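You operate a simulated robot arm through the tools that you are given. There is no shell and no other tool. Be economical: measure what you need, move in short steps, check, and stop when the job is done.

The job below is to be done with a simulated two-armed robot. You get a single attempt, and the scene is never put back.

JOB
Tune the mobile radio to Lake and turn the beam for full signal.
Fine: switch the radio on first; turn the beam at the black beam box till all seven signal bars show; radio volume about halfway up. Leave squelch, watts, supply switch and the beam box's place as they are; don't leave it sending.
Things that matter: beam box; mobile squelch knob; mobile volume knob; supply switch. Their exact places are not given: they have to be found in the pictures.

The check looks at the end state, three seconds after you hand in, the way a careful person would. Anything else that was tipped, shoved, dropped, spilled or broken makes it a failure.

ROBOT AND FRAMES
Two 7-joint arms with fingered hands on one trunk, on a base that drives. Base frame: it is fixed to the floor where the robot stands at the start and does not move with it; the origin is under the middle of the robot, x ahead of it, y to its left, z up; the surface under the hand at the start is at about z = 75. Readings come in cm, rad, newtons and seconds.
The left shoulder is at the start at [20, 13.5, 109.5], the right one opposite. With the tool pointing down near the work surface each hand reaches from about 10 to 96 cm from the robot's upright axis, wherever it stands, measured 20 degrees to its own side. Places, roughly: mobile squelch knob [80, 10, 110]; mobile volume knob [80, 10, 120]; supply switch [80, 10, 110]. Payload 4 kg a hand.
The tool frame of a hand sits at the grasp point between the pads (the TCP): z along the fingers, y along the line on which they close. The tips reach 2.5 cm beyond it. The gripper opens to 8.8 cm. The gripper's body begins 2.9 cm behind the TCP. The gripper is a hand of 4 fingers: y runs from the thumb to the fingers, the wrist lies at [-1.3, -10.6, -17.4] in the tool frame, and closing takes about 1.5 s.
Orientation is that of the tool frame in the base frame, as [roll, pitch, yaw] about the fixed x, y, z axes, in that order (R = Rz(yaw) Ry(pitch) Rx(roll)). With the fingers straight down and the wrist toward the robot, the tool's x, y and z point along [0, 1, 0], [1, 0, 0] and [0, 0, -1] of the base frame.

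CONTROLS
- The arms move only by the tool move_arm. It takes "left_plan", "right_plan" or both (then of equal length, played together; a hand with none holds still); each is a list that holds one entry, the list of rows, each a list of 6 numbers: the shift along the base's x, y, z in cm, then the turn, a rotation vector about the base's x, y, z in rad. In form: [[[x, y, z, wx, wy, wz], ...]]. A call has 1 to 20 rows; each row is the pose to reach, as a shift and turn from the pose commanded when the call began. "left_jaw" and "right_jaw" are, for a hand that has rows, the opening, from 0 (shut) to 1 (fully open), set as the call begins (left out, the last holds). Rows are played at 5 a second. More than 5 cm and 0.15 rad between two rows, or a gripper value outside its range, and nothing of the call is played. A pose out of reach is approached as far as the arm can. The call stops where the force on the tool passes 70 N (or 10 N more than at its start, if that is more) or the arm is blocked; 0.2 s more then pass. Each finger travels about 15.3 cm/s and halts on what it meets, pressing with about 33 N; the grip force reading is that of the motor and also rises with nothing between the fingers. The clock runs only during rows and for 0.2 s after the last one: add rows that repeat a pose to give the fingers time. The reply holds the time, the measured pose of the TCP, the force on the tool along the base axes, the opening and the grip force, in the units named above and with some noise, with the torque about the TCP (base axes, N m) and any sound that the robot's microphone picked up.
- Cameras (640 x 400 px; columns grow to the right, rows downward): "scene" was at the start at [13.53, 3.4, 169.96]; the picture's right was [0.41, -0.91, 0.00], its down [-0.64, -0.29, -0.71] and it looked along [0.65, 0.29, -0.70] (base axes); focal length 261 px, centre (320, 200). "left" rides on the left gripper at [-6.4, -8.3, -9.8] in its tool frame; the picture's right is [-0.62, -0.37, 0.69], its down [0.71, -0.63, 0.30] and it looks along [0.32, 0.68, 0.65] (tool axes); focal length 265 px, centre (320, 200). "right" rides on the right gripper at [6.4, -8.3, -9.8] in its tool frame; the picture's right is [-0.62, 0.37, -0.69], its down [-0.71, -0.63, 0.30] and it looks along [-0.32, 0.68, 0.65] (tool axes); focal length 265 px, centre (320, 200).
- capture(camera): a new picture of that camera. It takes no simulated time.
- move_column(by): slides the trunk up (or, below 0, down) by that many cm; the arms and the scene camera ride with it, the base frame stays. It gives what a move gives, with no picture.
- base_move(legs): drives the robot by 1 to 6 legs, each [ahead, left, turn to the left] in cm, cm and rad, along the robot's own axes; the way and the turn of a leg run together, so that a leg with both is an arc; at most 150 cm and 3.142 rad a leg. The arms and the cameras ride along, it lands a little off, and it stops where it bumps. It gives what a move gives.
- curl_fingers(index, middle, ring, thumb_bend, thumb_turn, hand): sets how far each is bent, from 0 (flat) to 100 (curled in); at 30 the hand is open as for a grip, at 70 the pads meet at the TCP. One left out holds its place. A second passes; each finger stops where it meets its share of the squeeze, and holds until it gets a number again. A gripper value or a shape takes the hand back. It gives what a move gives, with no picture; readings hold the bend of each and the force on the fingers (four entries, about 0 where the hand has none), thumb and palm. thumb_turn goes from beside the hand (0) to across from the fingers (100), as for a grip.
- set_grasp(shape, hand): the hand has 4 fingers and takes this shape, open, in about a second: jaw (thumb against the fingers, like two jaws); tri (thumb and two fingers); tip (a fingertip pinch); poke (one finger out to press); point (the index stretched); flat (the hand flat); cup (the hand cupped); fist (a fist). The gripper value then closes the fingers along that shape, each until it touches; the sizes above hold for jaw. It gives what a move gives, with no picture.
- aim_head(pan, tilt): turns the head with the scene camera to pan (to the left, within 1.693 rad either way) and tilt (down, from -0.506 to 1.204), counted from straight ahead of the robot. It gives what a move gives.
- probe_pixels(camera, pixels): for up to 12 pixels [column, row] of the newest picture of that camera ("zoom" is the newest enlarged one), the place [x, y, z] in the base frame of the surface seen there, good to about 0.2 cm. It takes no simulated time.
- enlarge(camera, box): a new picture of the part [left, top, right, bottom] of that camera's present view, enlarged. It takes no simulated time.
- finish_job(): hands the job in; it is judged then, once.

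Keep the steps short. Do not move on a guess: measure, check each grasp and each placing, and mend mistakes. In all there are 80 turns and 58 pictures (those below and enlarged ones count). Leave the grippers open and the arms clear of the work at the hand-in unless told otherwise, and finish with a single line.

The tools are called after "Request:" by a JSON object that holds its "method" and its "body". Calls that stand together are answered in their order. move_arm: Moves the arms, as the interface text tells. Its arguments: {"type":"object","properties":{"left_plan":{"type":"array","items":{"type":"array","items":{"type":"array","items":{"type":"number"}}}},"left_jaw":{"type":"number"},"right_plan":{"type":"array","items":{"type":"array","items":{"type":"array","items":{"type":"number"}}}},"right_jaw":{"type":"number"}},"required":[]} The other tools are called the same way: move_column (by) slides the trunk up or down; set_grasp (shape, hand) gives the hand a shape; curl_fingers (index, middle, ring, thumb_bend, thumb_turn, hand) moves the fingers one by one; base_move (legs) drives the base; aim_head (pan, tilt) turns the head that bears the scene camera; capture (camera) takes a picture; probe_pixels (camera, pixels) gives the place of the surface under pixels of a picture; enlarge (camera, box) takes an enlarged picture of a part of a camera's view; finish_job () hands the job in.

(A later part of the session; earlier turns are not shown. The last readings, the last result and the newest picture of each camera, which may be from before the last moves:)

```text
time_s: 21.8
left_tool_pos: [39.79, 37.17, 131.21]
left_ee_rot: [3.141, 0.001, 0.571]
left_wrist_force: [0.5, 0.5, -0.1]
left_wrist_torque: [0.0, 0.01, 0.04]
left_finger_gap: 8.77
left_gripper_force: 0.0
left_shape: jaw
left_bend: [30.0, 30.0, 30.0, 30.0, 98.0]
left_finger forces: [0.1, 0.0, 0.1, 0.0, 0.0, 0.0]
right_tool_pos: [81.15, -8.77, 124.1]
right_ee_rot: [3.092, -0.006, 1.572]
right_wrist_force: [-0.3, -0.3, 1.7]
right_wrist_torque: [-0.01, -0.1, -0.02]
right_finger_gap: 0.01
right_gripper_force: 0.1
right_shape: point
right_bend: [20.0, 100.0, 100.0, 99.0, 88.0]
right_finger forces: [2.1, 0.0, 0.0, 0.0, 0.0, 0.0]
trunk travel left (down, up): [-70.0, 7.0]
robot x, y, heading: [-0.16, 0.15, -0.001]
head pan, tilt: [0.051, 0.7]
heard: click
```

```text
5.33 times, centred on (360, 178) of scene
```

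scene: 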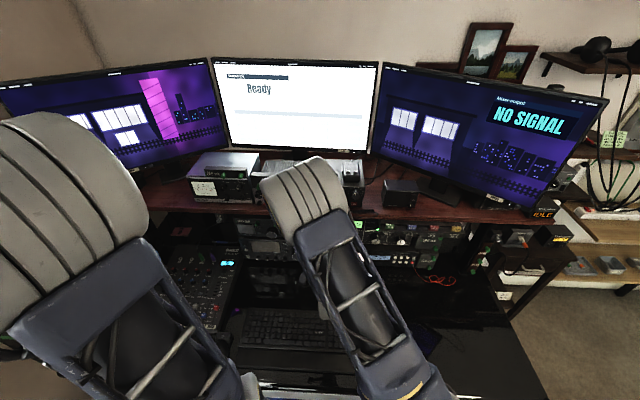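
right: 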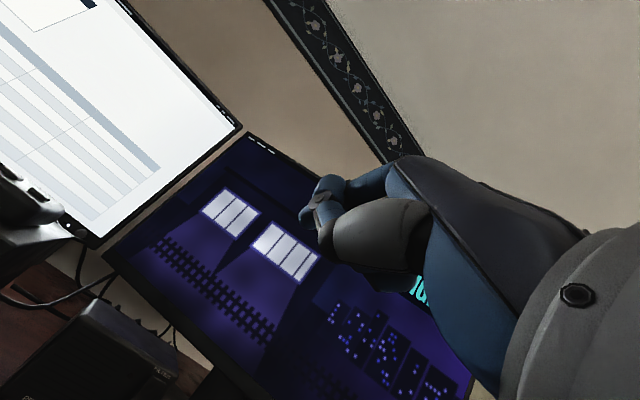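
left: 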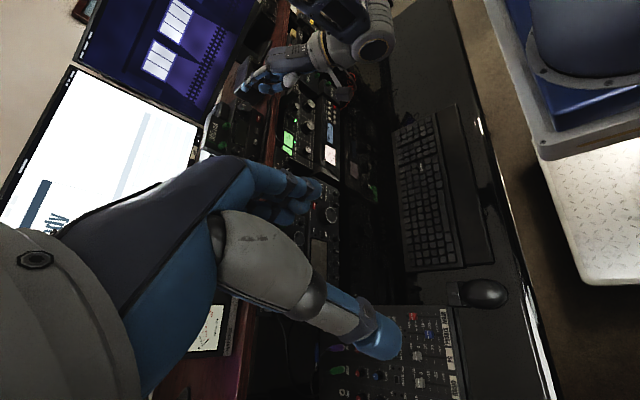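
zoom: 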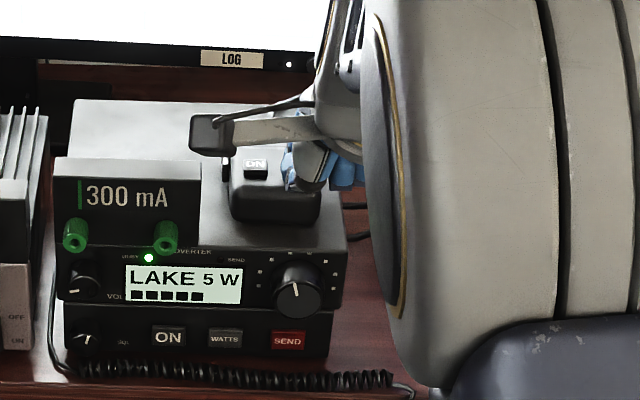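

LAKE is tuned with one press, and 5 of 7 bars show. Now the volume knob. I'll lift off, back away, set the tip-pinch shape, and start levelling the hand.

Request:
{"method": "move_arm", "body": {"right_plan": [[[0, 0, 2, 0, 0, 0], [0, 0, 5, 0, 0, 0], [-4, 0, 6, 0, 0, 0], [-8, 0, 6, 0, -0.14, 0], [-10, 0, 6, 0, -0.28, 0], [-10, 0, 6, 0, -0.42, 0], [-10, 0, 6, 0, -0.56, 0], [-10, 0, 6, 0, -0.7, 0], [-10, 0, 6, 0, -0.84, 0], [-10, 0, 6, 0, -0.98, 0], [-10, 0, 6, 0, -1.12, 0], [-10, 0, 6, 0, -1.26, 0], [-10, 0, 6, 0, -1.4, 0], [-10, 0, 6, 0, -1.52, 0], [-10, 0, 6, 0, -1.52, 0]]]}}

Request:
{"method": "set_grasp", "body": {"hand": "right", "shape": "tip"}}

Request:
{"method": "capture", "body": {"camera": "left"}}

Request:
{"method": "enlarge", "body": {"camera": "left", "box": [190, 85, 290, 160]}}

Request:
{"method": "probe_pixels", "body": {"camera": "zoom", "pixels": [[232, 318], [240, 320], [228, 340], [246, 308], [302, 345], [318, 355], [290, 330], [150, 385], [130, 380], [395, 375], [300, 370], [285, 350]]}}

```text
time_s: 24.9
left_tool_pos: [39.85, 37.1, 131.18]
left_ee_rot: [3.141, -0.001, 0.571]
left_wrist_force: [0.0, -1.1, 0.5]
left_wrist_torque: [-0.03, -0.02, 0.02]
left_finger_gap: 8.75
left_gripper_force: 0.1
left_shape: jaw
left_bend: [30.0, 30.0, 30.0, 30.0, 98.0]
left_finger forces: [0.0, 0.0, 0.0, 0.1, 0.0, 0.1]
right_tool_pos: [71.13, -8.77, 129.97]
right_ee_rot: [1.572, 0.0, 1.575]
right_wrist_force: [-1.0, 0.6, -0.2]
right_wrist_torque: [0.03, -0.02, 0.0]
right_finger_gap: 0.0
right_gripper_force: 0.0
right_shape: point
right_bend: [20.0, 100.0, 100.0, 99.0, 88.0]
right_finger forces: [0.0, 0.0, 0.0, 0.0, 0.1, 0.0]
trunk travel left (down, up): [-70.0, 7.0]
robot x, y, heading: [0.13, -0.13, 0.001]
head pan, tilt: [0.051, 0.7]
```

```text
time_s: 25.9
left_tool_pos: [39.84, 37.22, 131.13]
left_ee_rot: [-3.141, 0.0, 0.57]
left_wrist_force: [-0.6, 0.7, -0.1]
left_wrist_torque: [-0.01, -0.01, -0.01]
left_finger_gap: 8.8
left_gripper_force: 0.0
left_shape: jaw
left_bend: [30.0, 30.0, 30.0, 30.0, 98.0]
left_finger forces: [0.0, 0.0, 0.1, 0.0, 0.0, 0.0]
right_tool_pos: [71.15, -8.68, 130.07]
right_ee_rot: [1.574, 0.0, 1.574]
right_wrist_force: [0.6, 0.1, 0.2]
right_wrist_torque: [-0.01, -0.01, -0.02]
right_finger_gap: 8.79
right_gripper_force: 0.1
right_shape: tip
right_bend: [30.0, 98.0, 99.0, 30.0, 97.0]
right_finger forces: [0.0, 0.1, 0.0, 0.1, 0.1, 0.0]
trunk travel left (down, up): [-70.0, 7.0]
robot x, y, heading: [0.27, 0.54, -0.002]
head pan, tilt: [0.051, 0.7]
```

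```text
29 pictures are left
```

left: 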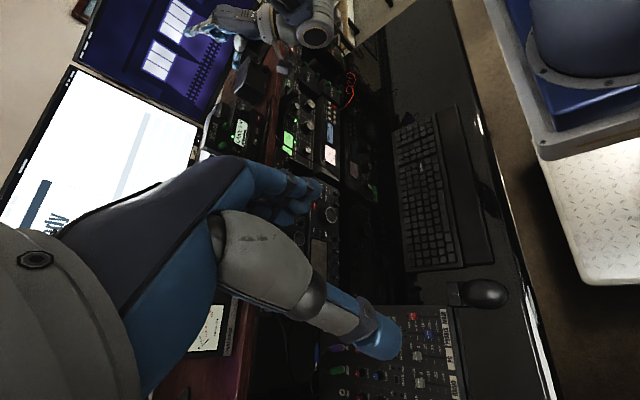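

```text
5.33 times, centred on (240, 122) of left
```

zoom: 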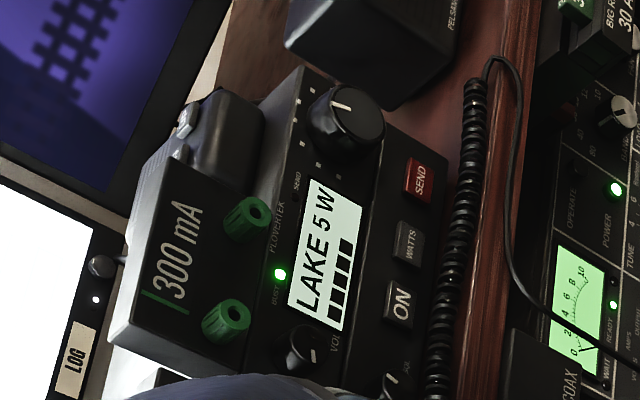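

```text
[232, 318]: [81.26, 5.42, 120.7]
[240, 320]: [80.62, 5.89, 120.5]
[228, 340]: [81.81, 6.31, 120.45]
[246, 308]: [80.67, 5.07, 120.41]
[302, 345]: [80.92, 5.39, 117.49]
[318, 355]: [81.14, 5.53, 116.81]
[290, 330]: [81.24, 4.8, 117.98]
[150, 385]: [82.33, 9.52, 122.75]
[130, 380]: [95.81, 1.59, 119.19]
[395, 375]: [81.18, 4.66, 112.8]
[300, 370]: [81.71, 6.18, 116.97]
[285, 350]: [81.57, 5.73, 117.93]
```

Volume knob centre is about (80.9, 5.3, 117.2) with radius ~1. The post above has its underside at z≈119.7. I'll roll the hand +0.7 about x (fingers at about 1 o'clock, thumb at 7), narrow the gap, and stand off in front of the knob.

Request:
{"method": "move_arm", "body": {"right_plan": [[[0, 3, -2, 0.14, 0, 0], [0, 6, -4, 0.28, 0, 0], [0, 9, -6, 0.42, 0, 0], [0, 12, -8, 0.56, 0, 0], [0, 14, -10, 0.7, 0, 0], [0, 14, -12, 0.7, 0, 0], [0, 14, -12.8, 0.7, 0, 0], [0, 14, -12.8, 0.7, 0, 0]]], "right_jaw": 0.38}}

Request:
{"method": "enlarge", "body": {"camera": "left", "box": [190, 85, 310, 175]}}

Request:
{"method": "capture", "body": {"camera": "right"}}

```text
time_s: 27.6
left_tool_pos: [39.89, 37.22, 131.25]
left_ee_rot: [3.14, 0.0, 0.571]
left_wrist_force: [-0.2, 0.0, 0.7]
left_wrist_torque: [0.02, -0.01, 0.01]
left_finger_gap: 8.76
left_gripper_force: 0.0
left_shape: jaw
left_bend: [30.0, 30.0, 30.0, 30.0, 98.0]
left_finger forces: [0.1, 0.0, 0.0, 0.0, 0.0, 0.0]
right_tool_pos: [71.07, 5.3, 117.21]
right_ee_rot: [1.569, -0.699, 1.58]
right_wrist_force: [0.3, -0.1, 0.1]
right_wrist_torque: [-0.01, -0.03, -0.01]
right_finger_gap: 3.42
right_gripper_force: 0.1
right_shape: tip
right_bend: [73.0, 98.0, 99.0, 73.0, 100.0]
right_finger forces: [0.0, 0.0, 0.1, 0.0, 0.0, 0.0]
trunk travel left (down, up): [-70.0, 7.0]
robot x, y, heading: [0.16, 0.08, -0.0]
head pan, tilt: [0.051, 0.7]
```

```text
4.44 times, centred on (250, 130) of left
```

zoom: 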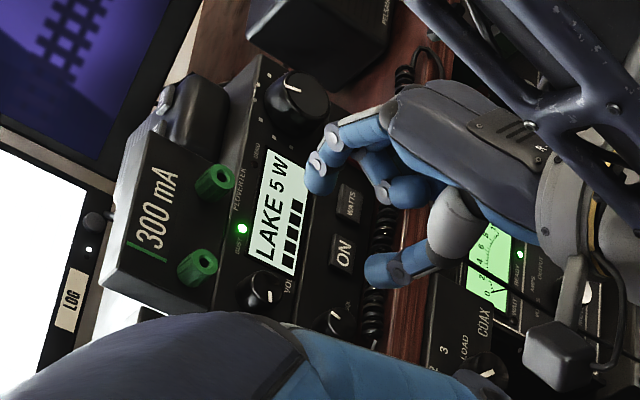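

```text
26 pictures are left
```

right: 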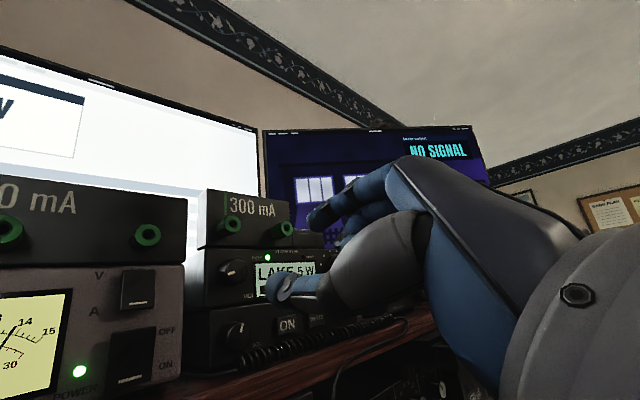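

Request:
{"method": "probe_pixels", "body": {"camera": "right", "pixels": [[232, 270], [180, 300], [150, 290], [135, 355], [285, 285], [275, 290], [318, 215], [235, 330], [272, 283]]}}

Request:
{"method": "probe_pixels", "body": {"camera": "zoom", "pixels": [[318, 190], [310, 180], [322, 170], [370, 280], [375, 268], [385, 262]]}}

```text
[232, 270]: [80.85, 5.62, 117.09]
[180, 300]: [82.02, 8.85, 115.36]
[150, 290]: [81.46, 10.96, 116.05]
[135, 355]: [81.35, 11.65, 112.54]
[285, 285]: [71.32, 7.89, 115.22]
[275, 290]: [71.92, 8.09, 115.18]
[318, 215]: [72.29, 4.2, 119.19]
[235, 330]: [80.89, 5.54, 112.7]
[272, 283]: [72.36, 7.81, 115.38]
```

```text
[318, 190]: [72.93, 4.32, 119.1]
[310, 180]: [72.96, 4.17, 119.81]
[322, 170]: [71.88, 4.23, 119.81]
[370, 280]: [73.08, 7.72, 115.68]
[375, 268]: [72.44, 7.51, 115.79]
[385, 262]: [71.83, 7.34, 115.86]
```

The midpoint of thumb and index lines up with the knob axis (y≈5.5, z≈117.1). I'll advance 8.6 cm so the pads overlap the knob, then check before closing.

Request:
{"method": "move_arm", "body": {"right_plan": [[[3, 0.2, 0, 0, 0, 0], [6, 0.2, 0, 0, 0, 0], [7.5, 0.2, 0, 0, 0, 0], [8.1, 0.2, 0, 0, 0, 0], [8.6, 0.2, 0, 0, 0, 0], [8.6, 0.2, 0, 0, 0, 0]]]}}

Request:
{"method": "enlarge", "body": {"camera": "right", "box": [160, 160, 400, 340]}}

```text
time_s: 29.1
left_tool_pos: [39.78, 37.32, 131.19]
left_ee_rot: [3.14, 0.002, 0.571]
left_wrist_force: [0.4, 0.6, -0.1]
left_wrist_torque: [0.0, 0.01, -0.02]
left_finger_gap: 8.78
left_gripper_force: 0.1
left_shape: jaw
left_bend: [30.0, 30.0, 30.0, 30.0, 98.0]
left_finger forces: [0.0, 0.0, 0.2, 0.1, 0.0, 0.0]
right_tool_pos: [79.65, 5.44, 117.2]
right_ee_rot: [1.571, -0.7, 1.577]
right_wrist_force: [0.5, -0.2, -0.1]
right_wrist_torque: [-0.02, -0.01, 0.0]
right_finger_gap: 3.41
right_gripper_force: 0.1
right_shape: tip
right_bend: [73.0, 98.0, 99.0, 73.0, 100.0]
right_finger forces: [0.0, 0.1, 0.0, 0.0, 0.0, 0.1]
trunk travel left (down, up): [-70.0, 7.0]
robot x, y, heading: [0.3, 0.11, -0.0]
head pan, tilt: [0.051, 0.7]
```

```text
2.22 times, centred on (280, 250) of right
```

zoom: 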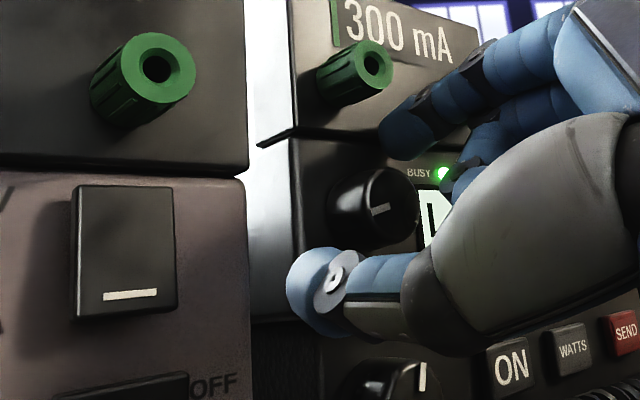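

Thumb (320,290) and index (400,140) straddle the volume knob cleanly. I'll close gently while holding position.

Request:
{"method": "move_arm", "body": {"right_plan": [[[0, 0, 0, 0, 0, 0], [0, 0, 0, 0, 0, 0], [0, 0, 0, 0, 0, 0], [0, 0, 0, 0, 0, 0], [0, 0, 0, 0, 0, 0], [0, 0, 0, 0, 0, 0]]], "right_jaw": 0.14}}

Request:
{"method": "enlarge", "body": {"camera": "right", "box": [160, 160, 400, 340]}}

```text
time_s: 30.4
left_tool_pos: [39.78, 37.16, 131.21]
left_ee_rot: [3.141, 0.0, 0.57]
left_wrist_force: [0.6, -0.2, 0.0]
left_wrist_torque: [0.03, 0.0, 0.01]
left_finger_gap: 8.78
left_gripper_force: 0.1
left_shape: jaw
left_bend: [30.0, 30.0, 30.0, 30.0, 98.0]
left_finger forces: [0.1, 0.0, 0.0, 0.0, 0.0, 0.0]
right_tool_pos: [79.69, 5.75, 117.3]
right_ee_rot: [1.571, -0.701, 1.578]
right_wrist_force: [-0.4, -0.8, 0.7]
right_wrist_torque: [-0.01, 0.01, 0.0]
right_finger_gap: 1.31
right_gripper_force: 0.0
right_shape: tip
right_bend: [55.0, 98.0, 99.0, 73.0, 100.0]
right_finger forces: [1.5, 0.0, 0.0, 0.1, 1.0, 0.0]
trunk travel left (down, up): [-70.0, 7.0]
robot x, y, heading: [0.24, 0.03, 0.001]
head pan, tilt: [0.051, 0.7]
```

```text
2.22 times, centred on (280, 250) of right
```

zoom: 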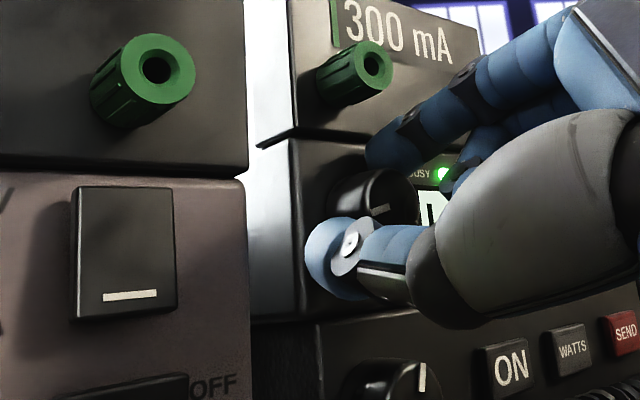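

The knob is pinched (gap 1.3, index 1.5 N, thumb 1.0 N). I'll squeeze slightly more and turn clockwise 0.56 rad, then check.

Request:
{"method": "move_arm", "body": {"right_plan": [[[0, 0, 0, 0, 0, 0], [0, 0, 0, 0, 0, 0], [0, 0, 0, 0.14, 0, 0], [0, 0, 0, 0.28, 0, 0], [0, 0, 0, 0.42, 0, 0], [0, 0, 0, 0.56, 0, 0], [0, 0, 0, 0.56, 0, 0]]], "right_jaw": 0.06}}

Request:
{"method": "enlarge", "body": {"camera": "right", "box": [160, 160, 400, 340]}}

```text
time_s: 32.0
left_tool_pos: [39.89, 37.07, 131.27]
left_ee_rot: [3.14, 0.0, 0.57]
left_wrist_force: [-0.1, 0.3, 0.1]
left_wrist_torque: [0.03, 0.0, -0.01]
left_finger_gap: 8.77
left_gripper_force: 0.0
left_shape: jaw
left_bend: [30.0, 30.0, 30.0, 30.0, 98.0]
left_finger forces: [0.1, 0.1, 0.0, 0.1, 0.0, 0.1]
right_tool_pos: [79.77, 5.52, 117.3]
right_ee_rot: [1.558, -1.261, 1.587]
right_wrist_force: [2.4, -1.1, 7.0]
right_wrist_torque: [-0.06, -0.14, -0.11]
right_finger_gap: 1.21
right_gripper_force: 33.3
right_shape: tip
right_bend: [72.0, 100.0, 100.0, 76.0, 99.0]
right_finger forces: [30.2, 0.0, 0.1, 0.0, 24.6, 0.0]
trunk travel left (down, up): [-70.0, 7.0]
robot x, y, heading: [-0.41, 0.19, -0.002]
head pan, tilt: [0.051, 0.7]
```

```text
2.22 times, centred on (280, 250) of right
```

zoom: 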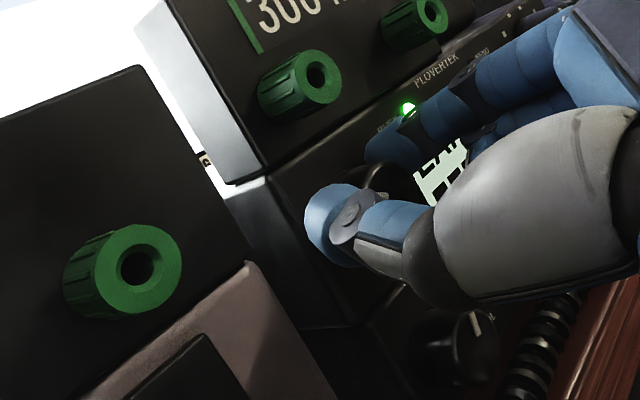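

The grip is firm (30/25 N) and no neighbours are touched. I'll continue clockwise another 0.7 rad.

Request:
{"method": "move_arm", "body": {"right_plan": [[[0, 0, 0, 0.14, 0, 0], [0, 0, 0, 0.28, 0, 0], [0, 0, 0, 0.42, 0, 0], [0, 0, 0, 0.56, 0, 0], [0, 0, 0, 0.7, 0, 0], [0, 0, 0, 0.7, 0, 0]]]}}

Request:
{"method": "enlarge", "body": {"camera": "left", "box": [190, 85, 290, 160]}}

```text
time_s: 33.5
left_tool_pos: [39.88, 37.16, 131.33]
left_ee_rot: [-3.141, -0.001, 0.571]
left_wrist_force: [0.1, 0.2, 0.6]
left_wrist_torque: [-0.01, 0.01, 0.02]
left_finger_gap: 8.78
left_gripper_force: 0.1
left_shape: jaw
left_bend: [30.0, 30.0, 30.0, 30.0, 98.0]
left_finger forces: [0.0, 0.1, 0.1, 0.0, 0.1, 0.1]
right_tool_pos: [79.71, 5.49, 117.15]
right_ee_rot: [-1.556, -1.18, -1.586]
right_wrist_force: [5.9, -8.0, 2.0]
right_wrist_torque: [0.0, 0.09, -0.23]
right_finger_gap: 1.23
right_gripper_force: 32.8
right_shape: tip
right_bend: [72.0, 100.0, 100.0, 76.0, 97.0]
right_finger forces: [30.0, 0.0, 0.1, 0.1, 22.7, 0.0]
trunk travel left (down, up): [-70.0, 7.0]
robot x, y, heading: [-0.13, -0.32, 0.002]
head pan, tilt: [0.051, 0.7]
```

```text
5.33 times, centred on (240, 122) of left
```

zoom: 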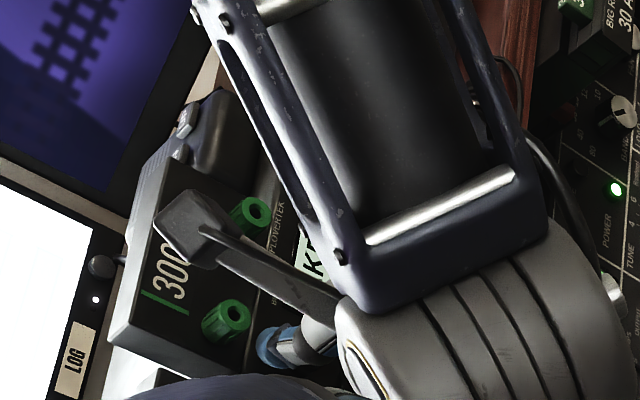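

The reach is fine so far (turned 1.26 rad). I'll continue another 0.45, then open and back off to read the pointer.

Request:
{"method": "move_arm", "body": {"right_plan": [[[0, 0, 0, 0.14, 0, 0], [0, 0, 0, 0.28, 0, 0], [0, 0, 0, 0.42, 0, 0], [0, 0, 0, 0.48, 0, 0], [0, 0, 0, 0.48, 0, 0]]]}}

Request:
{"method": "move_arm", "body": {"right_plan": [[[0, 0, 0, 0, 0, 0], [0, 0, 0, 0, 0, 0], [0, 0, 0, 0, 0, 0], [0, 0, 0, 0, 0, 0], [-2, 0, 0, 0, 0, 0], [-5, 0, 0, 0, 0, 0], [-8, 0, 0, 0, 0, 0], [-8, 0, 0, 0, 0, 0]]], "right_jaw": 0.38}}

Request:
{"method": "enlarge", "body": {"camera": "right", "box": [160, 120, 480, 320]}}

```text
time_s: 34.6
left_tool_pos: [39.93, 37.19, 131.25]
left_ee_rot: [3.141, 0.001, 0.571]
left_wrist_force: [0.2, -0.2, -0.4]
left_wrist_torque: [0.0, -0.03, 0.01]
left_finger_gap: 8.78
left_gripper_force: 0.0
left_shape: jaw
left_bend: [30.0, 30.0, 30.0, 30.0, 98.0]
left_finger forces: [0.0, 0.0, 0.1, 0.0, 0.0, 0.0]
right_tool_pos: [79.63, 5.46, 117.17]
right_ee_rot: [-1.564, -0.699, -1.578]
right_wrist_force: [7.8, -9.4, -2.4]
right_wrist_torque: [0.0, 0.24, -0.13]
right_finger_gap: 1.2
right_gripper_force: 33.0
right_shape: tip
right_bend: [72.0, 100.0, 100.0, 77.0, 95.0]
right_finger forces: [30.0, 0.1, 0.0, 0.0, 22.8, 0.1]
trunk travel left (down, up): [-70.0, 7.0]
robot x, y, heading: [-0.12, -0.3, -0.001]
head pan, tilt: [0.051, 0.7]
```

```text
time_s: 36.5
left_tool_pos: [39.75, 37.16, 131.15]
left_ee_rot: [3.141, -0.001, 0.572]
left_wrist_force: [0.5, 0.7, 0.9]
left_wrist_torque: [0.0, -0.01, 0.0]
left_finger_gap: 8.78
left_gripper_force: 0.1
left_shape: jaw
left_bend: [30.0, 30.0, 30.0, 30.0, 98.0]
left_finger forces: [0.0, 0.0, 0.0, 0.0, 0.0, 0.1]
right_tool_pos: [71.72, 5.47, 117.31]
right_ee_rot: [-1.562, -0.703, -1.579]
right_wrist_force: [-1.1, 0.2, 0.2]
right_wrist_torque: [0.0, 0.0, 0.01]
right_finger_gap: 3.34
right_gripper_force: 0.1
right_shape: tip
right_bend: [73.0, 98.0, 99.0, 73.0, 100.0]
right_finger forces: [0.0, 0.0, 0.0, 0.1, 0.1, 0.0]
trunk travel left (down, up): [-70.0, 7.0]
robot x, y, heading: [-0.25, -0.25, -0.002]
head pan, tilt: [0.051, 0.7]
```

```text
2.00 times, centred on (320, 220) of right
```

zoom: 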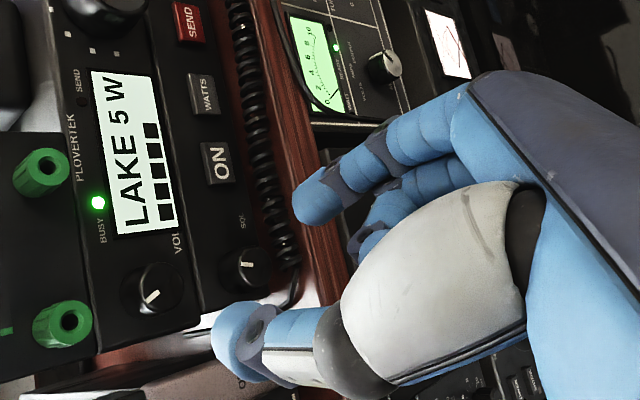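

Request:
{"method": "enlarge", "body": {"camera": "right", "box": [190, 225, 310, 300]}}

```text
5.33 times, centred on (250, 262) of right
```

zoom: 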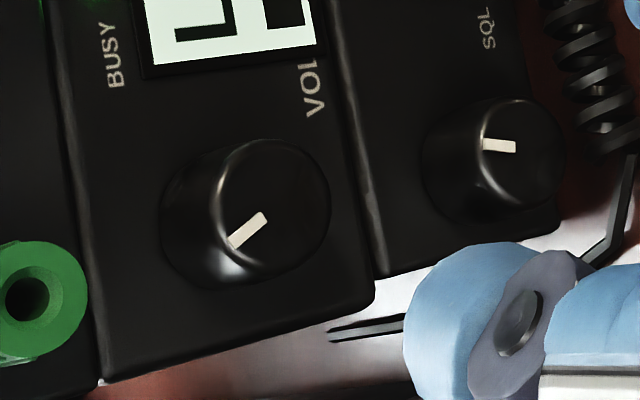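

The pointer moved from about 7:30 to about 10:30, so it needs ~0.75 rad more to reach 12 o'clock. Squelch is untouched. I'll roll the hand back 1.1 rad, advance, grip, turn 0.76, and release.

Request:
{"method": "move_arm", "body": {"right_plan": [[[0, 0, 0, -0.14, 0, 0], [0, 0, 0, -0.28, 0, 0], [0, 0, 0, -0.42, 0, 0], [0, 0, 0, -0.56, 0, 0], [0, 0, 0, -0.7, 0, 0], [0, 0, 0, -0.84, 0, 0], [0, 0, 0, -0.98, 0, 0], [0, 0, 0, -1.1, 0, 0], [3, 0, -0.1, -1.1, 0, 0], [6, 0, -0.1, -1.1, 0, 0], [7.2, 0, -0.1, -1.1, 0, 0], [7.8, 0, -0.1, -1.1, 0, 0], [7.8, 0, -0.1, -1.1, 0, 0]]]}}

Request:
{"method": "enlarge", "body": {"camera": "right", "box": [160, 160, 400, 340]}}

```text
time_s: 39.2
left_tool_pos: [39.88, 37.24, 131.23]
left_ee_rot: [3.141, 0.001, 0.571]
left_wrist_force: [1.2, -0.8, -0.4]
left_wrist_torque: [-0.03, 0.06, -0.01]
left_finger_gap: 8.79
left_gripper_force: 0.0
left_shape: jaw
left_bend: [30.0, 30.0, 30.0, 30.0, 98.0]
left_finger forces: [0.0, 0.1, 0.0, 0.1, 0.1, 0.1]
right_tool_pos: [79.43, 5.58, 117.2]
right_ee_rot: [1.558, -1.34, 1.588]
right_wrist_force: [0.9, 0.1, -0.8]
right_wrist_torque: [-0.02, 0.03, 0.01]
right_finger_gap: 3.31
right_gripper_force: 0.1
right_shape: tip
right_bend: [73.0, 98.0, 99.0, 73.0, 100.0]
right_finger forces: [0.0, 0.0, 0.0, 0.1, 0.0, 0.0]
trunk travel left (down, up): [-70.0, 7.0]
robot x, y, heading: [-0.11, -0.08, -0.001]
head pan, tilt: [0.051, 0.7]
```

```text
2.22 times, centred on (280, 250) of right
```

zoom: 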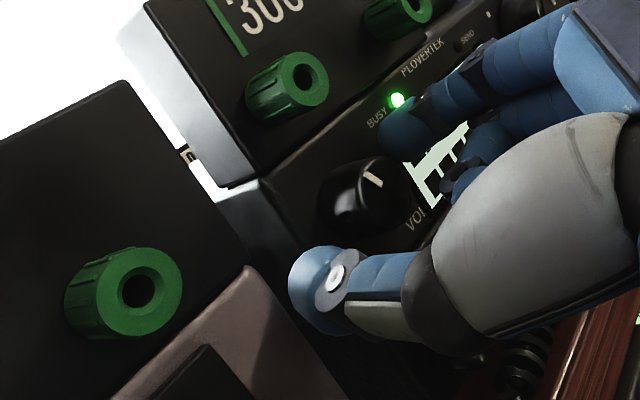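

The pointer reads between 10:30 and 11:30, and 7:30 plus 100° gives about 10:50. I'll turn another 0.62 rad, then release and check.

Request:
{"method": "move_arm", "body": {"right_plan": [[[0, 0, 0, 0, 0, 0], [0, 0, 0, 0, 0, 0], [0, 0, 0, 0, 0, 0], [0, 0, 0, 0, 0, 0], [0, 0, 0, 0, 0, 0], [0, 0, 0, 0, 0, 0], [0, 0, 0, 0.14, 0, 0], [0, 0, 0, 0.28, 0, 0], [0, 0, 0, 0.42, 0, 0], [0, 0, 0, 0.56, 0, 0], [0, 0, 0, 0.62, 0, 0], [0, 0, 0, 0.62, 0, 0]]], "right_jaw": 0.06}}

Request:
{"method": "move_arm", "body": {"right_plan": [[[0, 0, 0, 0, 0, 0], [0, 0, 0, 0, 0, 0], [0, 0, 0, 0, 0, 0], [0, 0, 0, 0, 0, 0], [-2, 0, 0, 0, 0, 0], [-5, 0, 0, 0, 0, 0], [-8, 0, 0, 0, 0, 0], [-8, 0, 0, 0, 0, 0]]], "right_jaw": 0.38}}

Request:
{"method": "enlarge", "body": {"camera": "right", "box": [170, 180, 330, 300]}}

```text
time_s: 41.9
left_tool_pos: [39.9, 37.15, 131.3]
left_ee_rot: [-3.141, -0.001, 0.569]
left_wrist_force: [0.1, 0.7, 0.7]
left_wrist_torque: [0.0, 0.0, -0.01]
left_finger_gap: 8.77
left_gripper_force: 0.0
left_shape: jaw
left_bend: [30.0, 30.0, 30.0, 30.0, 98.0]
left_finger forces: [0.0, 0.0, 0.0, 0.0, 0.1, 0.1]
right_tool_pos: [79.44, 5.49, 117.19]
right_ee_rot: [-1.553, -1.18, -1.588]
right_wrist_force: [3.8, -4.1, 3.2]
right_wrist_torque: [-0.04, -0.01, -0.1]
right_finger_gap: 1.23
right_gripper_force: 33.1
right_shape: tip
right_bend: [72.0, 100.0, 100.0, 75.0, 100.0]
right_finger forces: [29.6, 0.1, 0.0, 0.0, 27.9, 0.0]
trunk travel left (down, up): [-70.0, 7.0]
robot x, y, heading: [-0.24, 0.04, 0.001]
head pan, tilt: [0.051, 0.7]
```

```text
time_s: 43.6
left_tool_pos: [39.86, 37.04, 131.24]
left_ee_rot: [3.141, -0.002, 0.57]
left_wrist_force: [0.7, 0.2, 0.3]
left_wrist_torque: [-0.02, 0.0, -0.02]
left_finger_gap: 8.75
left_gripper_force: 0.1
left_shape: jaw
left_bend: [30.0, 30.0, 30.0, 30.0, 98.0]
left_finger forces: [0.1, 0.0, 0.1, 0.0, 0.0, 0.0]
right_tool_pos: [71.46, 5.59, 116.93]
right_ee_rot: [-1.554, -1.181, -1.586]
right_wrist_force: [0.1, 0.3, 0.3]
right_wrist_torque: [-0.01, -0.01, 0.06]
right_finger_gap: 3.32
right_gripper_force: 0.1
right_shape: tip
right_bend: [73.0, 98.0, 99.0, 73.0, 100.0]
right_finger forces: [0.1, 0.0, 0.1, 0.0, 0.0, 0.1]
trunk travel left (down, up): [-70.0, 7.0]
robot x, y, heading: [0.11, -0.32, 0.003]
head pan, tilt: [0.051, 0.7]
```

```text
3.33 times, centred on (250, 240) of right
```

zoom: 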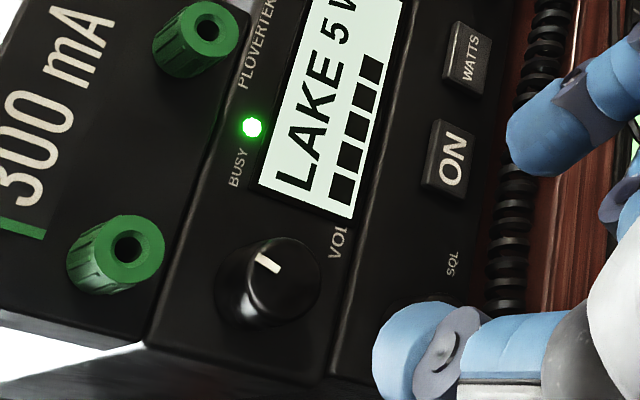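

The volume pointer is at about 12 o'clock (2.36 rad turned in all). Now I'll withdraw the right hand: roll back and move right first, then pitch down.

Request:
{"method": "move_arm", "body": {"right_plan": [[[0, 0, 1, -0.14, 0, 0], [0, 0, 2, -0.28, 0, 0], [0, 0, 3, -0.42, 0, 0], [0, 0, 4, -0.56, 0, 0], [0, 0, 5, -0.7, 0, 0], [0, -1, 6, -0.84, 0, 0], [0, -3, 7, -0.98, 0, 0], [0, -5, 8, -1.12, 0, 0], [0, -7, 9, -1.26, 0, 0], [0, -10, 10, -1.4, 0, 0], [0, -13, 11, -1.54, 0, 0], [0, -16, 12, -1.68, 0, 0], [0, -19, 12, -1.82, 0, 0], [0, -22, 12, -1.96, 0, 0], [0, -25, 12, -1.96, 0, 0]]], "right_jaw": 1.0}}

Request:
{"method": "move_arm", "body": {"right_plan": [[[0, 0, 0, 0, 0.15, 0], [0, 0, 0, 0, 0.3, 0], [0, 0, 0, 0, 0.45, 0], [0, 0, 0, 0, 0.6, 0], [0, 0, 0, 0, 0.75, 0], [0, 0, 0, 0, 0.9, 0], [-3, 0, 0, 0, 1.05, 0], [-6, 0, 0, 0, 1.2, 0], [-9, 0, 0, 0, 1.35, 0], [-12, 0, 0, 0, 1.5, 0], [-14, 0, 0, 0, 1.56, 0]]]}}

Request:
{"method": "set_grasp", "body": {"hand": "left", "shape": "point"}}

Request:
{"method": "aim_head", "body": {"pan": 0.5, "tilt": 0.65}}

Request:
{"method": "capture", "body": {"camera": "scene"}}

```text
time_s: 46.9
left_tool_pos: [39.84, 37.22, 131.19]
left_ee_rot: [-3.141, 0.002, 0.571]
left_wrist_force: [0.0, 0.4, -0.6]
left_wrist_torque: [0.01, -0.04, 0.0]
left_finger_gap: 8.76
left_gripper_force: 0.1
left_shape: jaw
left_bend: [30.0, 30.0, 30.0, 30.0, 98.0]
left_finger forces: [0.1, 0.0, 0.0, 0.0, 0.0, 0.1]
right_tool_pos: [71.52, -19.5, 129.36]
right_ee_rot: [1.573, 0.001, 1.575]
right_wrist_force: [0.1, 0.8, -0.2]
right_wrist_torque: [0.0, 0.01, 0.0]
right_finger_gap: 8.75
right_gripper_force: 0.1
right_shape: tip
right_bend: [30.0, 98.0, 99.0, 30.0, 98.0]
right_finger forces: [0.0, 0.1, 0.0, 0.1, 0.0, 0.0]
trunk travel left (down, up): [-70.0, 7.0]
robot x, y, heading: [0.2, -0.0, -0.001]
head pan, tilt: [0.051, 0.7]
```

```text
time_s: 49.2
left_tool_pos: [39.89, 37.2, 131.11]
left_ee_rot: [3.141, -0.001, 0.571]
left_wrist_force: [-0.1, 0.8, 0.3]
left_wrist_torque: [0.0, 0.01, 0.02]
left_finger_gap: 8.79
left_gripper_force: 0.1
left_shape: jaw
left_bend: [30.0, 30.0, 30.0, 30.0, 98.0]
left_finger forces: [0.0, 0.0, 0.1, 0.0, 0.0, 0.0]
right_tool_pos: [57.55, -19.29, 129.17]
right_ee_rot: [3.132, -0.014, 1.567]
right_wrist_force: [-1.0, -0.5, -0.7]
right_wrist_torque: [0.02, -0.01, 0.01]
right_finger_gap: 8.82
right_gripper_force: 0.0
right_shape: tip
right_bend: [30.0, 98.0, 99.0, 30.0, 98.0]
right_finger forces: [0.0, 0.0, 0.1, 0.0, 0.2, 0.0]
right hand out of reach, approached as far as the arm can: row 9, 10
trunk travel left (down, up): [-70.0, 7.0]
robot x, y, heading: [0.2, 0.25, 0.002]
head pan, tilt: [0.051, 0.7]
```

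```text
time_s: 50.1
left_tool_pos: [39.78, 37.22, 131.27]
left_ee_rot: [-3.14, 0.002, 0.572]
left_wrist_force: [0.3, -0.6, 0.3]
left_wrist_torque: [-0.02, 0.0, -0.01]
left_finger_gap: 8.05
left_gripper_force: 0.1
left_shape: point
left_bend: [20.0, 100.0, 100.0, 98.0, 88.0]
left_finger forces: [0.0, 0.0, 0.0, 0.0, 0.0, 0.1]
right_tool_pos: [57.68, -19.42, 129.07]
right_ee_rot: [3.132, -0.017, 1.564]
right_wrist_force: [1.0, 0.9, 0.1]
right_wrist_torque: [-0.01, 0.03, -0.03]
right_finger_gap: 8.79
right_gripper_force: 0.1
right_shape: tip
right_bend: [30.0, 98.0, 99.0, 30.0, 98.0]
right_finger forces: [0.1, 0.0, 0.0, 0.0, 0.0, 0.0]
trunk travel left (down, up): [-70.0, 7.0]
robot x, y, heading: [0.19, -0.13, 0.001]
head pan, tilt: [0.051, 0.7]
```

```text
time_s: 51.0
left_tool_pos: [39.89, 37.29, 131.27]
left_ee_rot: [3.141, 0.0, 0.571]
left_wrist_force: [0.8, -0.1, -0.2]
left_wrist_torque: [0.02, -0.01, -0.01]
left_finger_gap: 8.08
left_gripper_force: 0.0
left_shape: point
left_bend: [20.0, 100.0, 100.0, 98.0, 88.0]
left_finger forces: [0.0, 0.1, 0.1, 0.0, 0.0, 0.0]
right_tool_pos: [57.47, -19.32, 129.17]
right_ee_rot: [3.13, -0.016, 1.563]
right_wrist_force: [-0.1, 0.0, -0.3]
right_wrist_torque: [-0.01, 0.03, -0.01]
right_finger_gap: 8.79
right_gripper_force: 0.0
right_shape: tip
right_bend: [30.0, 98.0, 99.0, 30.0, 98.0]
right_finger forces: [0.0, 0.0, 0.0, 0.0, 0.1, 0.0]
trunk travel left (down, up): [-70.0, 7.0]
robot x, y, heading: [0.04, -0.08, 0.003]
head pan, tilt: [0.499, 0.649]
```

```text
17 pictures are left
```

scene: 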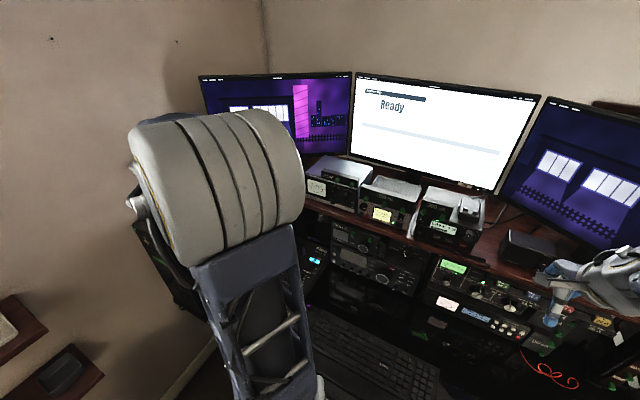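

17 pictures are left. Before driving left I'll probe the left wall and wall shelf for clearance.

Request:
{"method": "probe_pixels", "body": {"camera": "scene", "pixels": [[60, 150], [90, 370], [40, 330], [190, 370], [150, 260], [15, 300], [170, 240], [445, 225], [463, 213]]}}

```text
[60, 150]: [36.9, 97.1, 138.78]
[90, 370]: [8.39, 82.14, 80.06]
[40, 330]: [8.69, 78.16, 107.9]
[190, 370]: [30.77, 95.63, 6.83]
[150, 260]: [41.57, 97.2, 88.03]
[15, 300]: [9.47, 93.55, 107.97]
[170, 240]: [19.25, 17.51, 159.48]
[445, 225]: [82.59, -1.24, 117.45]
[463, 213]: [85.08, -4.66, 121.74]
```

The wall is at y=97, and the wall shelves are at x≲9, y≥78. A 24 cm drive left stays clear. I'll drive and check the force readings.

Request:
{"method": "base_move", "body": {"legs": [[0, 24, 0]]}}

```text
time_s: 52.8
left_tool_pos: [39.85, 61.09, 131.17]
left_ee_rot: [3.141, -0.001, 0.571]
left_wrist_force: [-0.5, 0.2, -1.4]
left_wrist_torque: [-0.03, 0.0, 0.01]
left_finger_gap: 8.07
left_gripper_force: 0.1
left_shape: point
left_bend: [20.0, 100.0, 100.0, 98.0, 88.0]
left_finger forces: [0.0, 0.0, 0.0, 0.0, 0.0, 0.0]
right_tool_pos: [57.47, 4.44, 128.99]
right_ee_rot: [3.135, -0.005, 1.571]
right_wrist_force: [0.0, -0.4, -0.3]
right_wrist_torque: [0.02, -0.02, -0.02]
right_finger_gap: 8.79
right_gripper_force: 0.0
right_shape: tip
right_bend: [30.0, 98.0, 99.0, 30.0, 98.0]
right_finger forces: [0.0, 0.1, 0.1, 0.1, 0.0, 0.0]
trunk travel left (down, up): [-70.0, 7.0]
robot x, y, heading: [0.11, 23.98, -0.005]
head pan, tilt: [0.499, 0.649]
```

I'll yaw the left hand straight, bring it to about (60,70,131), and pitch the index forward 0.5 rad, then look.

Request:
{"method": "move_arm", "body": {"left_plan": [[[2, 1, 0, 0, 0, 0.14], [5, 2, 0, 0, 0, 0.28], [8, 3, 0, 0, 0, 0.42], [11, 5, 0, 0, 0, 0.56], [14, 7, 0, 0, 0, 0.7], [17, 8, 0, 0, 0, 0.84], [20, 9, 0, 0, 0, 0.98], [20, 9, 0, 0, 0, 1.0], [20, 9, 0, 0, 0, 1.0]]]}}

Request:
{"method": "move_arm", "body": {"left_plan": [[[0, 0, 0, 0, -0.14, 0], [0, 0, 0, 0, -0.28, 0], [0, 0, 0, 0, -0.42, 0], [0, 0, 0, 0, -0.5, 0], [0, 0, 0, 0, -0.5, 0]]]}}

Request:
{"method": "capture", "body": {"camera": "left"}}

Request:
{"method": "capture", "body": {"camera": "scene"}}

```text
time_s: 54.8
left_tool_pos: [59.91, 70.21, 131.2]
left_ee_rot: [3.141, -0.001, 1.571]
left_wrist_force: [0.0, 0.0, -0.2]
left_wrist_torque: [0.02, -0.02, 0.0]
left_finger_gap: 8.07
left_gripper_force: 0.1
left_shape: point
left_bend: [20.0, 100.0, 100.0, 98.0, 88.0]
left_finger forces: [0.0, 0.1, 0.0, 0.0, 0.0, 0.1]
right_tool_pos: [57.5, 4.53, 129.0]
right_ee_rot: [3.134, -0.006, 1.57]
right_wrist_force: [0.4, 0.3, 0.3]
right_wrist_torque: [-0.04, -0.04, 0.01]
right_finger_gap: 8.79
right_gripper_force: 0.1
right_shape: tip
right_bend: [30.0, 98.0, 99.0, 30.0, 98.0]
right_finger forces: [0.0, 0.0, 0.0, 0.0, 0.0, 0.0]
trunk travel left (down, up): [-70.0, 7.0]
robot x, y, heading: [0.18, 24.19, -0.001]
head pan, tilt: [0.499, 0.649]
```

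```text
time_s: 56.0
left_tool_pos: [59.93, 70.23, 131.2]
left_ee_rot: [2.642, 0.0, 1.572]
left_wrist_force: [0.3, 0.7, 0.6]
left_wrist_torque: [0.0, 0.03, 0.01]
left_finger_gap: 8.05
left_gripper_force: 0.1
left_shape: point
left_bend: [20.0, 100.0, 100.0, 98.0, 88.0]
left_finger forces: [0.0, 0.0, 0.0, 0.0, 0.0, 0.1]
right_tool_pos: [57.51, 4.46, 129.07]
right_ee_rot: [3.136, -0.007, 1.572]
right_wrist_force: [0.1, 0.7, 1.3]
right_wrist_torque: [0.02, 0.04, 0.0]
right_finger_gap: 8.79
right_gripper_force: 0.2
right_shape: tip
right_bend: [30.0, 98.0, 99.0, 30.0, 98.0]
right_finger forces: [0.0, 0.0, 0.0, 0.0, 0.0, 0.0]
trunk travel left (down, up): [-70.0, 7.0]
robot x, y, heading: [0.19, 23.83, -0.0]
head pan, tilt: [0.499, 0.649]
```

```text
16 pictures are left
```

left: 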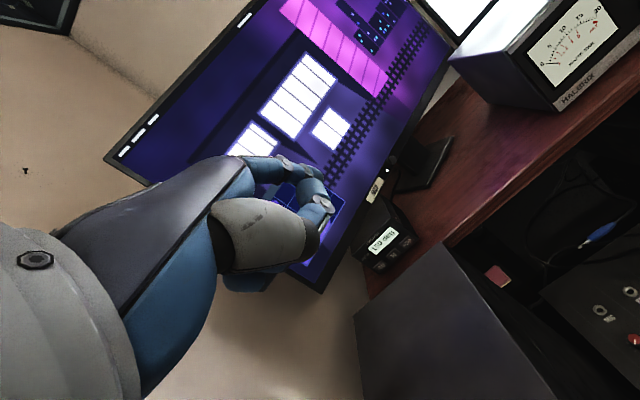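

```text
15 pictures are left
```

scene: 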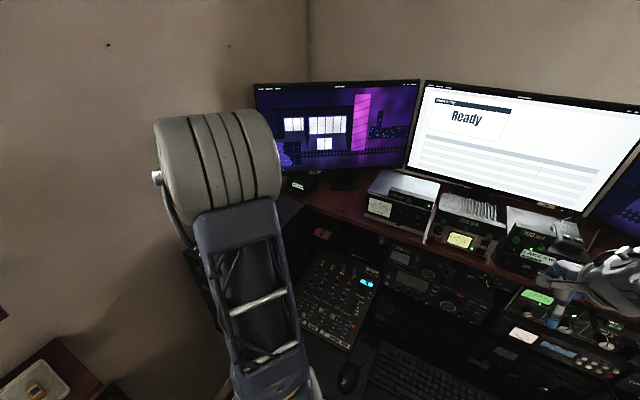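

The left camera sees the beam box near (385,240). I'll enlarge it and probe its buttons, the monitor bezel and the black cabinet top.

Request:
{"method": "probe_pixels", "body": {"camera": "left", "pixels": [[430, 300], [360, 320], [340, 270], [355, 230], [375, 190], [320, 285]]}}

Request:
{"method": "enlarge", "body": {"camera": "left", "box": [340, 190, 436, 262]}}

```text
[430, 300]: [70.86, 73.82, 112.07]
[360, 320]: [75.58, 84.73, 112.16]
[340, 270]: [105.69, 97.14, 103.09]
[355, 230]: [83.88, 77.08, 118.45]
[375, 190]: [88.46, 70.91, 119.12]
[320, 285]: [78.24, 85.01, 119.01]
```

```text
5.56 times, centred on (388, 226) of left
```

zoom: 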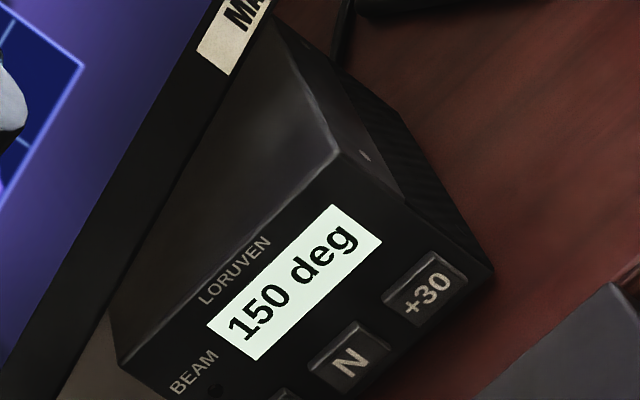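

The cabinet top is at z≈112, right in front of the box, so the finger must come from above. I'll probe the buttons and the cabinet edge.

Request:
{"method": "probe_pixels", "body": {"camera": "zoom", "pixels": [[425, 290], [415, 305], [440, 275], [350, 358], [280, 395], [300, 285], [600, 330], [625, 290], [160, 360], [480, 275], [205, 395], [345, 120]]}}

```text
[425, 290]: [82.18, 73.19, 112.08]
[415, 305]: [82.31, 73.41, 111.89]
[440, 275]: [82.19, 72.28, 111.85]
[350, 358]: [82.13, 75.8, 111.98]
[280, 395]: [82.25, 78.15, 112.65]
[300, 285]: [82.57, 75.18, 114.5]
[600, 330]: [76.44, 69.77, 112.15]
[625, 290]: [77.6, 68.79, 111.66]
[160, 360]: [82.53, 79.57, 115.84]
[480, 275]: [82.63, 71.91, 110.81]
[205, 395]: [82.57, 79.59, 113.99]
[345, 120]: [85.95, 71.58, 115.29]
```

+30 is at (82.15,73.3,112.0), N at y 75.8, -30 at y 78.1. I'll move the left hand above and in front of +30 (tip ~x 77, z 118), and yaw the right hand to watch from the side, off the radio sightline.

Request:
{"method": "move_arm", "body": {"left_plan": [[[2, 1, -1, 0, 0.1, 0], [4, 2, -2, 0, 0.2, 0], [6, 3, -4, 0, 0.2, 0], [8, 3.9, -6, 0, 0.2, 0], [9.5, 3.9, -9, 0, 0.2, 0], [11.3, 3.9, -11, 0, 0.2, 0], [11.3, 3.9, -13.2, 0, 0.2, 0], [11.3, 3.9, -13.2, 0, 0.2, 0]]], "right_plan": [[[0, -1, 0, 0, 0, 0.14], [0, -2, 0, 0, 0, 0.28], [0, -3, 0, 0, 0, 0.42], [0, -4, 0, 0, 0, 0.56], [0, -5, 0, 0, 0, 0.7], [0, -5, 0, 0, 0, 0.84], [0, -5, 0, 0, 0, 0.98], [0, -5, 0, 0, 0, 0.98]]]}}

Request:
{"method": "capture", "body": {"camera": "right"}}

```text
time_s: 57.8
left_tool_pos: [71.24, 74.21, 118.01]
left_ee_rot: [2.842, 0.001, 1.57]
left_wrist_force: [-0.1, -0.1, 0.3]
left_wrist_torque: [-0.01, -0.01, -0.04]
left_finger_gap: 8.05
left_gripper_force: 0.0
left_shape: point
left_bend: [20.0, 100.0, 100.0, 98.0, 88.0]
left_finger forces: [0.0, 0.1, 0.0, 0.0, 0.1, 0.1]
right_tool_pos: [57.59, -0.53, 129.08]
right_ee_rot: [3.135, -0.005, 2.551]
right_wrist_force: [0.5, -0.1, -0.2]
right_wrist_torque: [-0.02, -0.05, 0.02]
right_finger_gap: 8.79
right_gripper_force: 0.3
right_shape: tip
right_bend: [30.0, 98.0, 99.0, 30.0, 98.0]
right_finger forces: [0.1, 0.0, 0.0, 0.1, 0.0, 0.0]
trunk travel left (down, up): [-70.0, 7.0]
robot x, y, heading: [0.02, 24.23, 0.0]
head pan, tilt: [0.499, 0.649]
```

```text
13 pictures are left
```

right: 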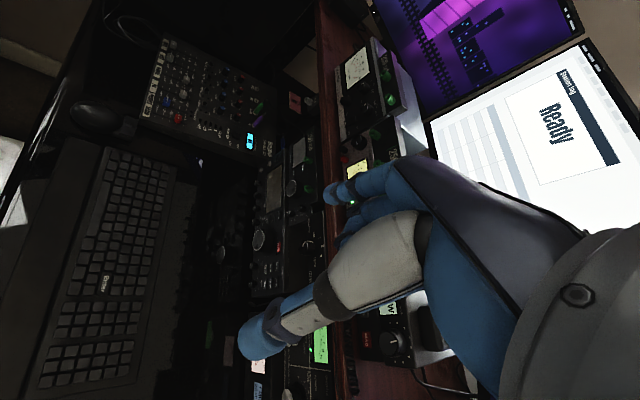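

The right camera doesn't reach that far. I'll look from the scene camera around the beam box instead.

Request:
{"method": "enlarge", "body": {"camera": "scene", "box": [260, 150, 356, 222]}}

```text
5.56 times, centred on (308, 186) of scene
```

zoom: 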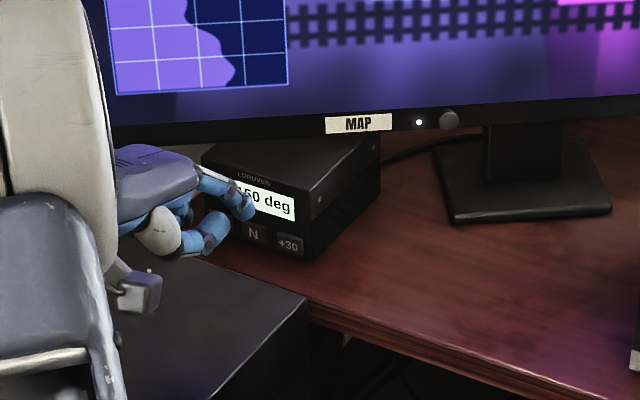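

The index is visible with its tip at (245,210). I'll measure it.

Request:
{"method": "probe_pixels", "body": {"camera": "zoom", "pixels": [[248, 212], [242, 205], [246, 200], [240, 215], [215, 235], [205, 245], [289, 244], [253, 233]]}}

```text
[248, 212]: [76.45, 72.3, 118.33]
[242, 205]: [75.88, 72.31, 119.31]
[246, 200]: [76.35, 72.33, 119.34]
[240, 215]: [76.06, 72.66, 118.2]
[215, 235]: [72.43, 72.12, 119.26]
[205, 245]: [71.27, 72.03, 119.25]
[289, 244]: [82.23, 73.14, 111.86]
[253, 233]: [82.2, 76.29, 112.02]
```

The tip is at (76.6,73.2,118.2), aligned in y with +30. I'll pitch 0.2 steeper for cabinet clearance, go forward and then down to z≈112.4, and approach the button.

Request:
{"method": "move_arm", "body": {"left_plan": [[[0, 0, 0, 0, 0.1, 0], [0, 0, 0, 0, 0.2, 0], [3.5, 0, 0, 0, 0.2, 0], [4.0, 0, -3, 0, 0.2, 0], [4.2, 0, -4.7, 0, 0.2, 0], [5.0, 0, -4.7, 0, 0.2, 0], [5.3, 0, -4.7, 0, 0.2, 0], [5.5, 0, -4.7, 0, 0.2, 0]]]}}

Request:
{"method": "enlarge", "body": {"camera": "scene", "box": [260, 150, 356, 222]}}

Request:
{"method": "probe_pixels", "body": {"camera": "zoom", "pixels": [[275, 245], [270, 240], [280, 250], [265, 255], [240, 250], [235, 262]]}}

```text
time_s: 59.6
left_tool_pos: [76.67, 73.99, 113.27]
left_ee_rot: [3.043, 0.0, 1.572]
left_wrist_force: [-1.7, -0.4, 0.7]
left_wrist_torque: [0.01, 0.01, -0.05]
left_finger_gap: 8.04
left_gripper_force: 0.1
left_shape: point
left_bend: [21.0, 100.0, 100.0, 98.0, 88.0]
left_finger forces: [2.3, 0.1, 0.0, 0.0, 0.0, 0.0]
right_tool_pos: [57.57, -0.52, 129.05]
right_ee_rot: [3.133, -0.004, 2.551]
right_wrist_force: [0.3, 0.4, -0.4]
right_wrist_torque: [0.0, 0.03, 0.01]
right_finger_gap: 8.79
right_gripper_force: 0.1
right_shape: tip
right_bend: [30.0, 98.0, 99.0, 30.0, 98.0]
right_finger forces: [0.0, 0.0, 0.0, 0.0, 0.0, 0.0]
trunk travel left (down, up): [-70.0, 7.0]
robot x, y, heading: [0.06, 23.64, -0.001]
head pan, tilt: [0.499, 0.649]
heard: click
```

```text
5.56 times, centred on (308, 186) of scene
```

zoom: 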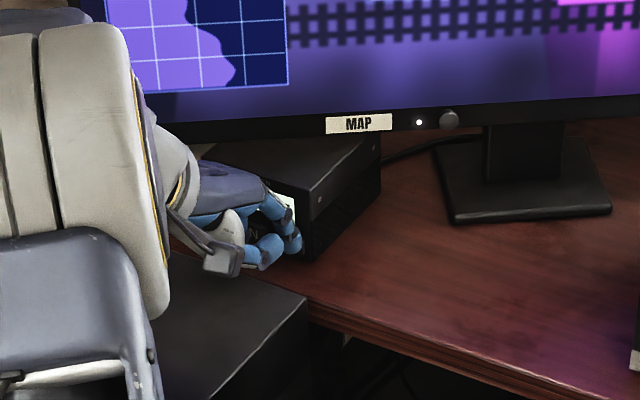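

```text
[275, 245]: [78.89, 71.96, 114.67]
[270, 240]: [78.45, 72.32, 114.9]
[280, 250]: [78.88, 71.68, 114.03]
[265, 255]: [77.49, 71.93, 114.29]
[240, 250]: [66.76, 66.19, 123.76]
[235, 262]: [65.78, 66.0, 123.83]
```

Click heard with light force. I'll back off 1.5 cm and read the radio's bars.

Request:
{"method": "move_arm", "body": {"left_plan": [[[-1, 0, 0, 0, 0, 0], [-1.5, 0, 0, 0, 0, 0], [-1.5, 0, 0, 0, 0, 0], [-1.5, 0, 0, 0, 0, 0], [-1.5, 0, 0, 0, 0, 0], [-1.5, 0, 0, 0, 0, 0]]]}}

Request:
{"method": "enlarge", "body": {"camera": "scene", "box": [496, 195, 592, 267]}}

```text
time_s: 61.0
left_tool_pos: [75.1, 73.89, 113.24]
left_ee_rot: [3.044, -0.001, 1.57]
left_wrist_force: [0.0, -0.7, -0.1]
left_wrist_torque: [0.0, -0.01, 0.0]
left_finger_gap: 8.08
left_gripper_force: 0.1
left_shape: point
left_bend: [20.0, 100.0, 100.0, 98.0, 88.0]
left_finger forces: [0.0, 0.1, 0.0, 0.0, 0.0, 0.0]
right_tool_pos: [57.56, -0.53, 129.1]
right_ee_rot: [3.134, -0.007, 2.55]
right_wrist_force: [-0.6, 0.5, 0.2]
right_wrist_torque: [0.0, 0.0, 0.01]
right_finger_gap: 8.79
right_gripper_force: 0.2
right_shape: tip
right_bend: [30.0, 98.0, 99.0, 30.0, 98.0]
right_finger forces: [0.0, 0.0, 0.0, 0.0, 0.0, 0.0]
trunk travel left (down, up): [-70.0, 7.0]
robot x, y, heading: [-0.01, 23.87, -0.003]
head pan, tilt: [0.499, 0.649]
```

```text
5.56 times, centred on (544, 231) of scene
```

zoom: 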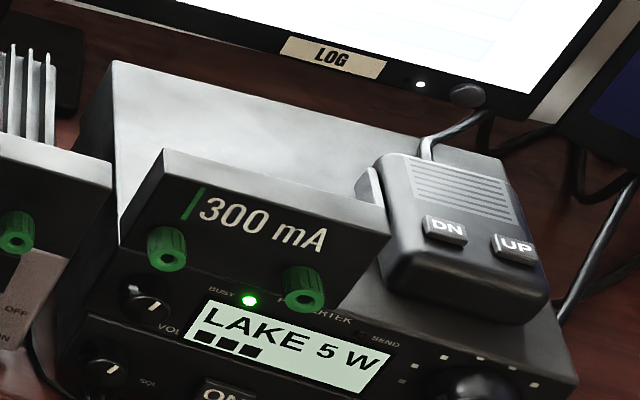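

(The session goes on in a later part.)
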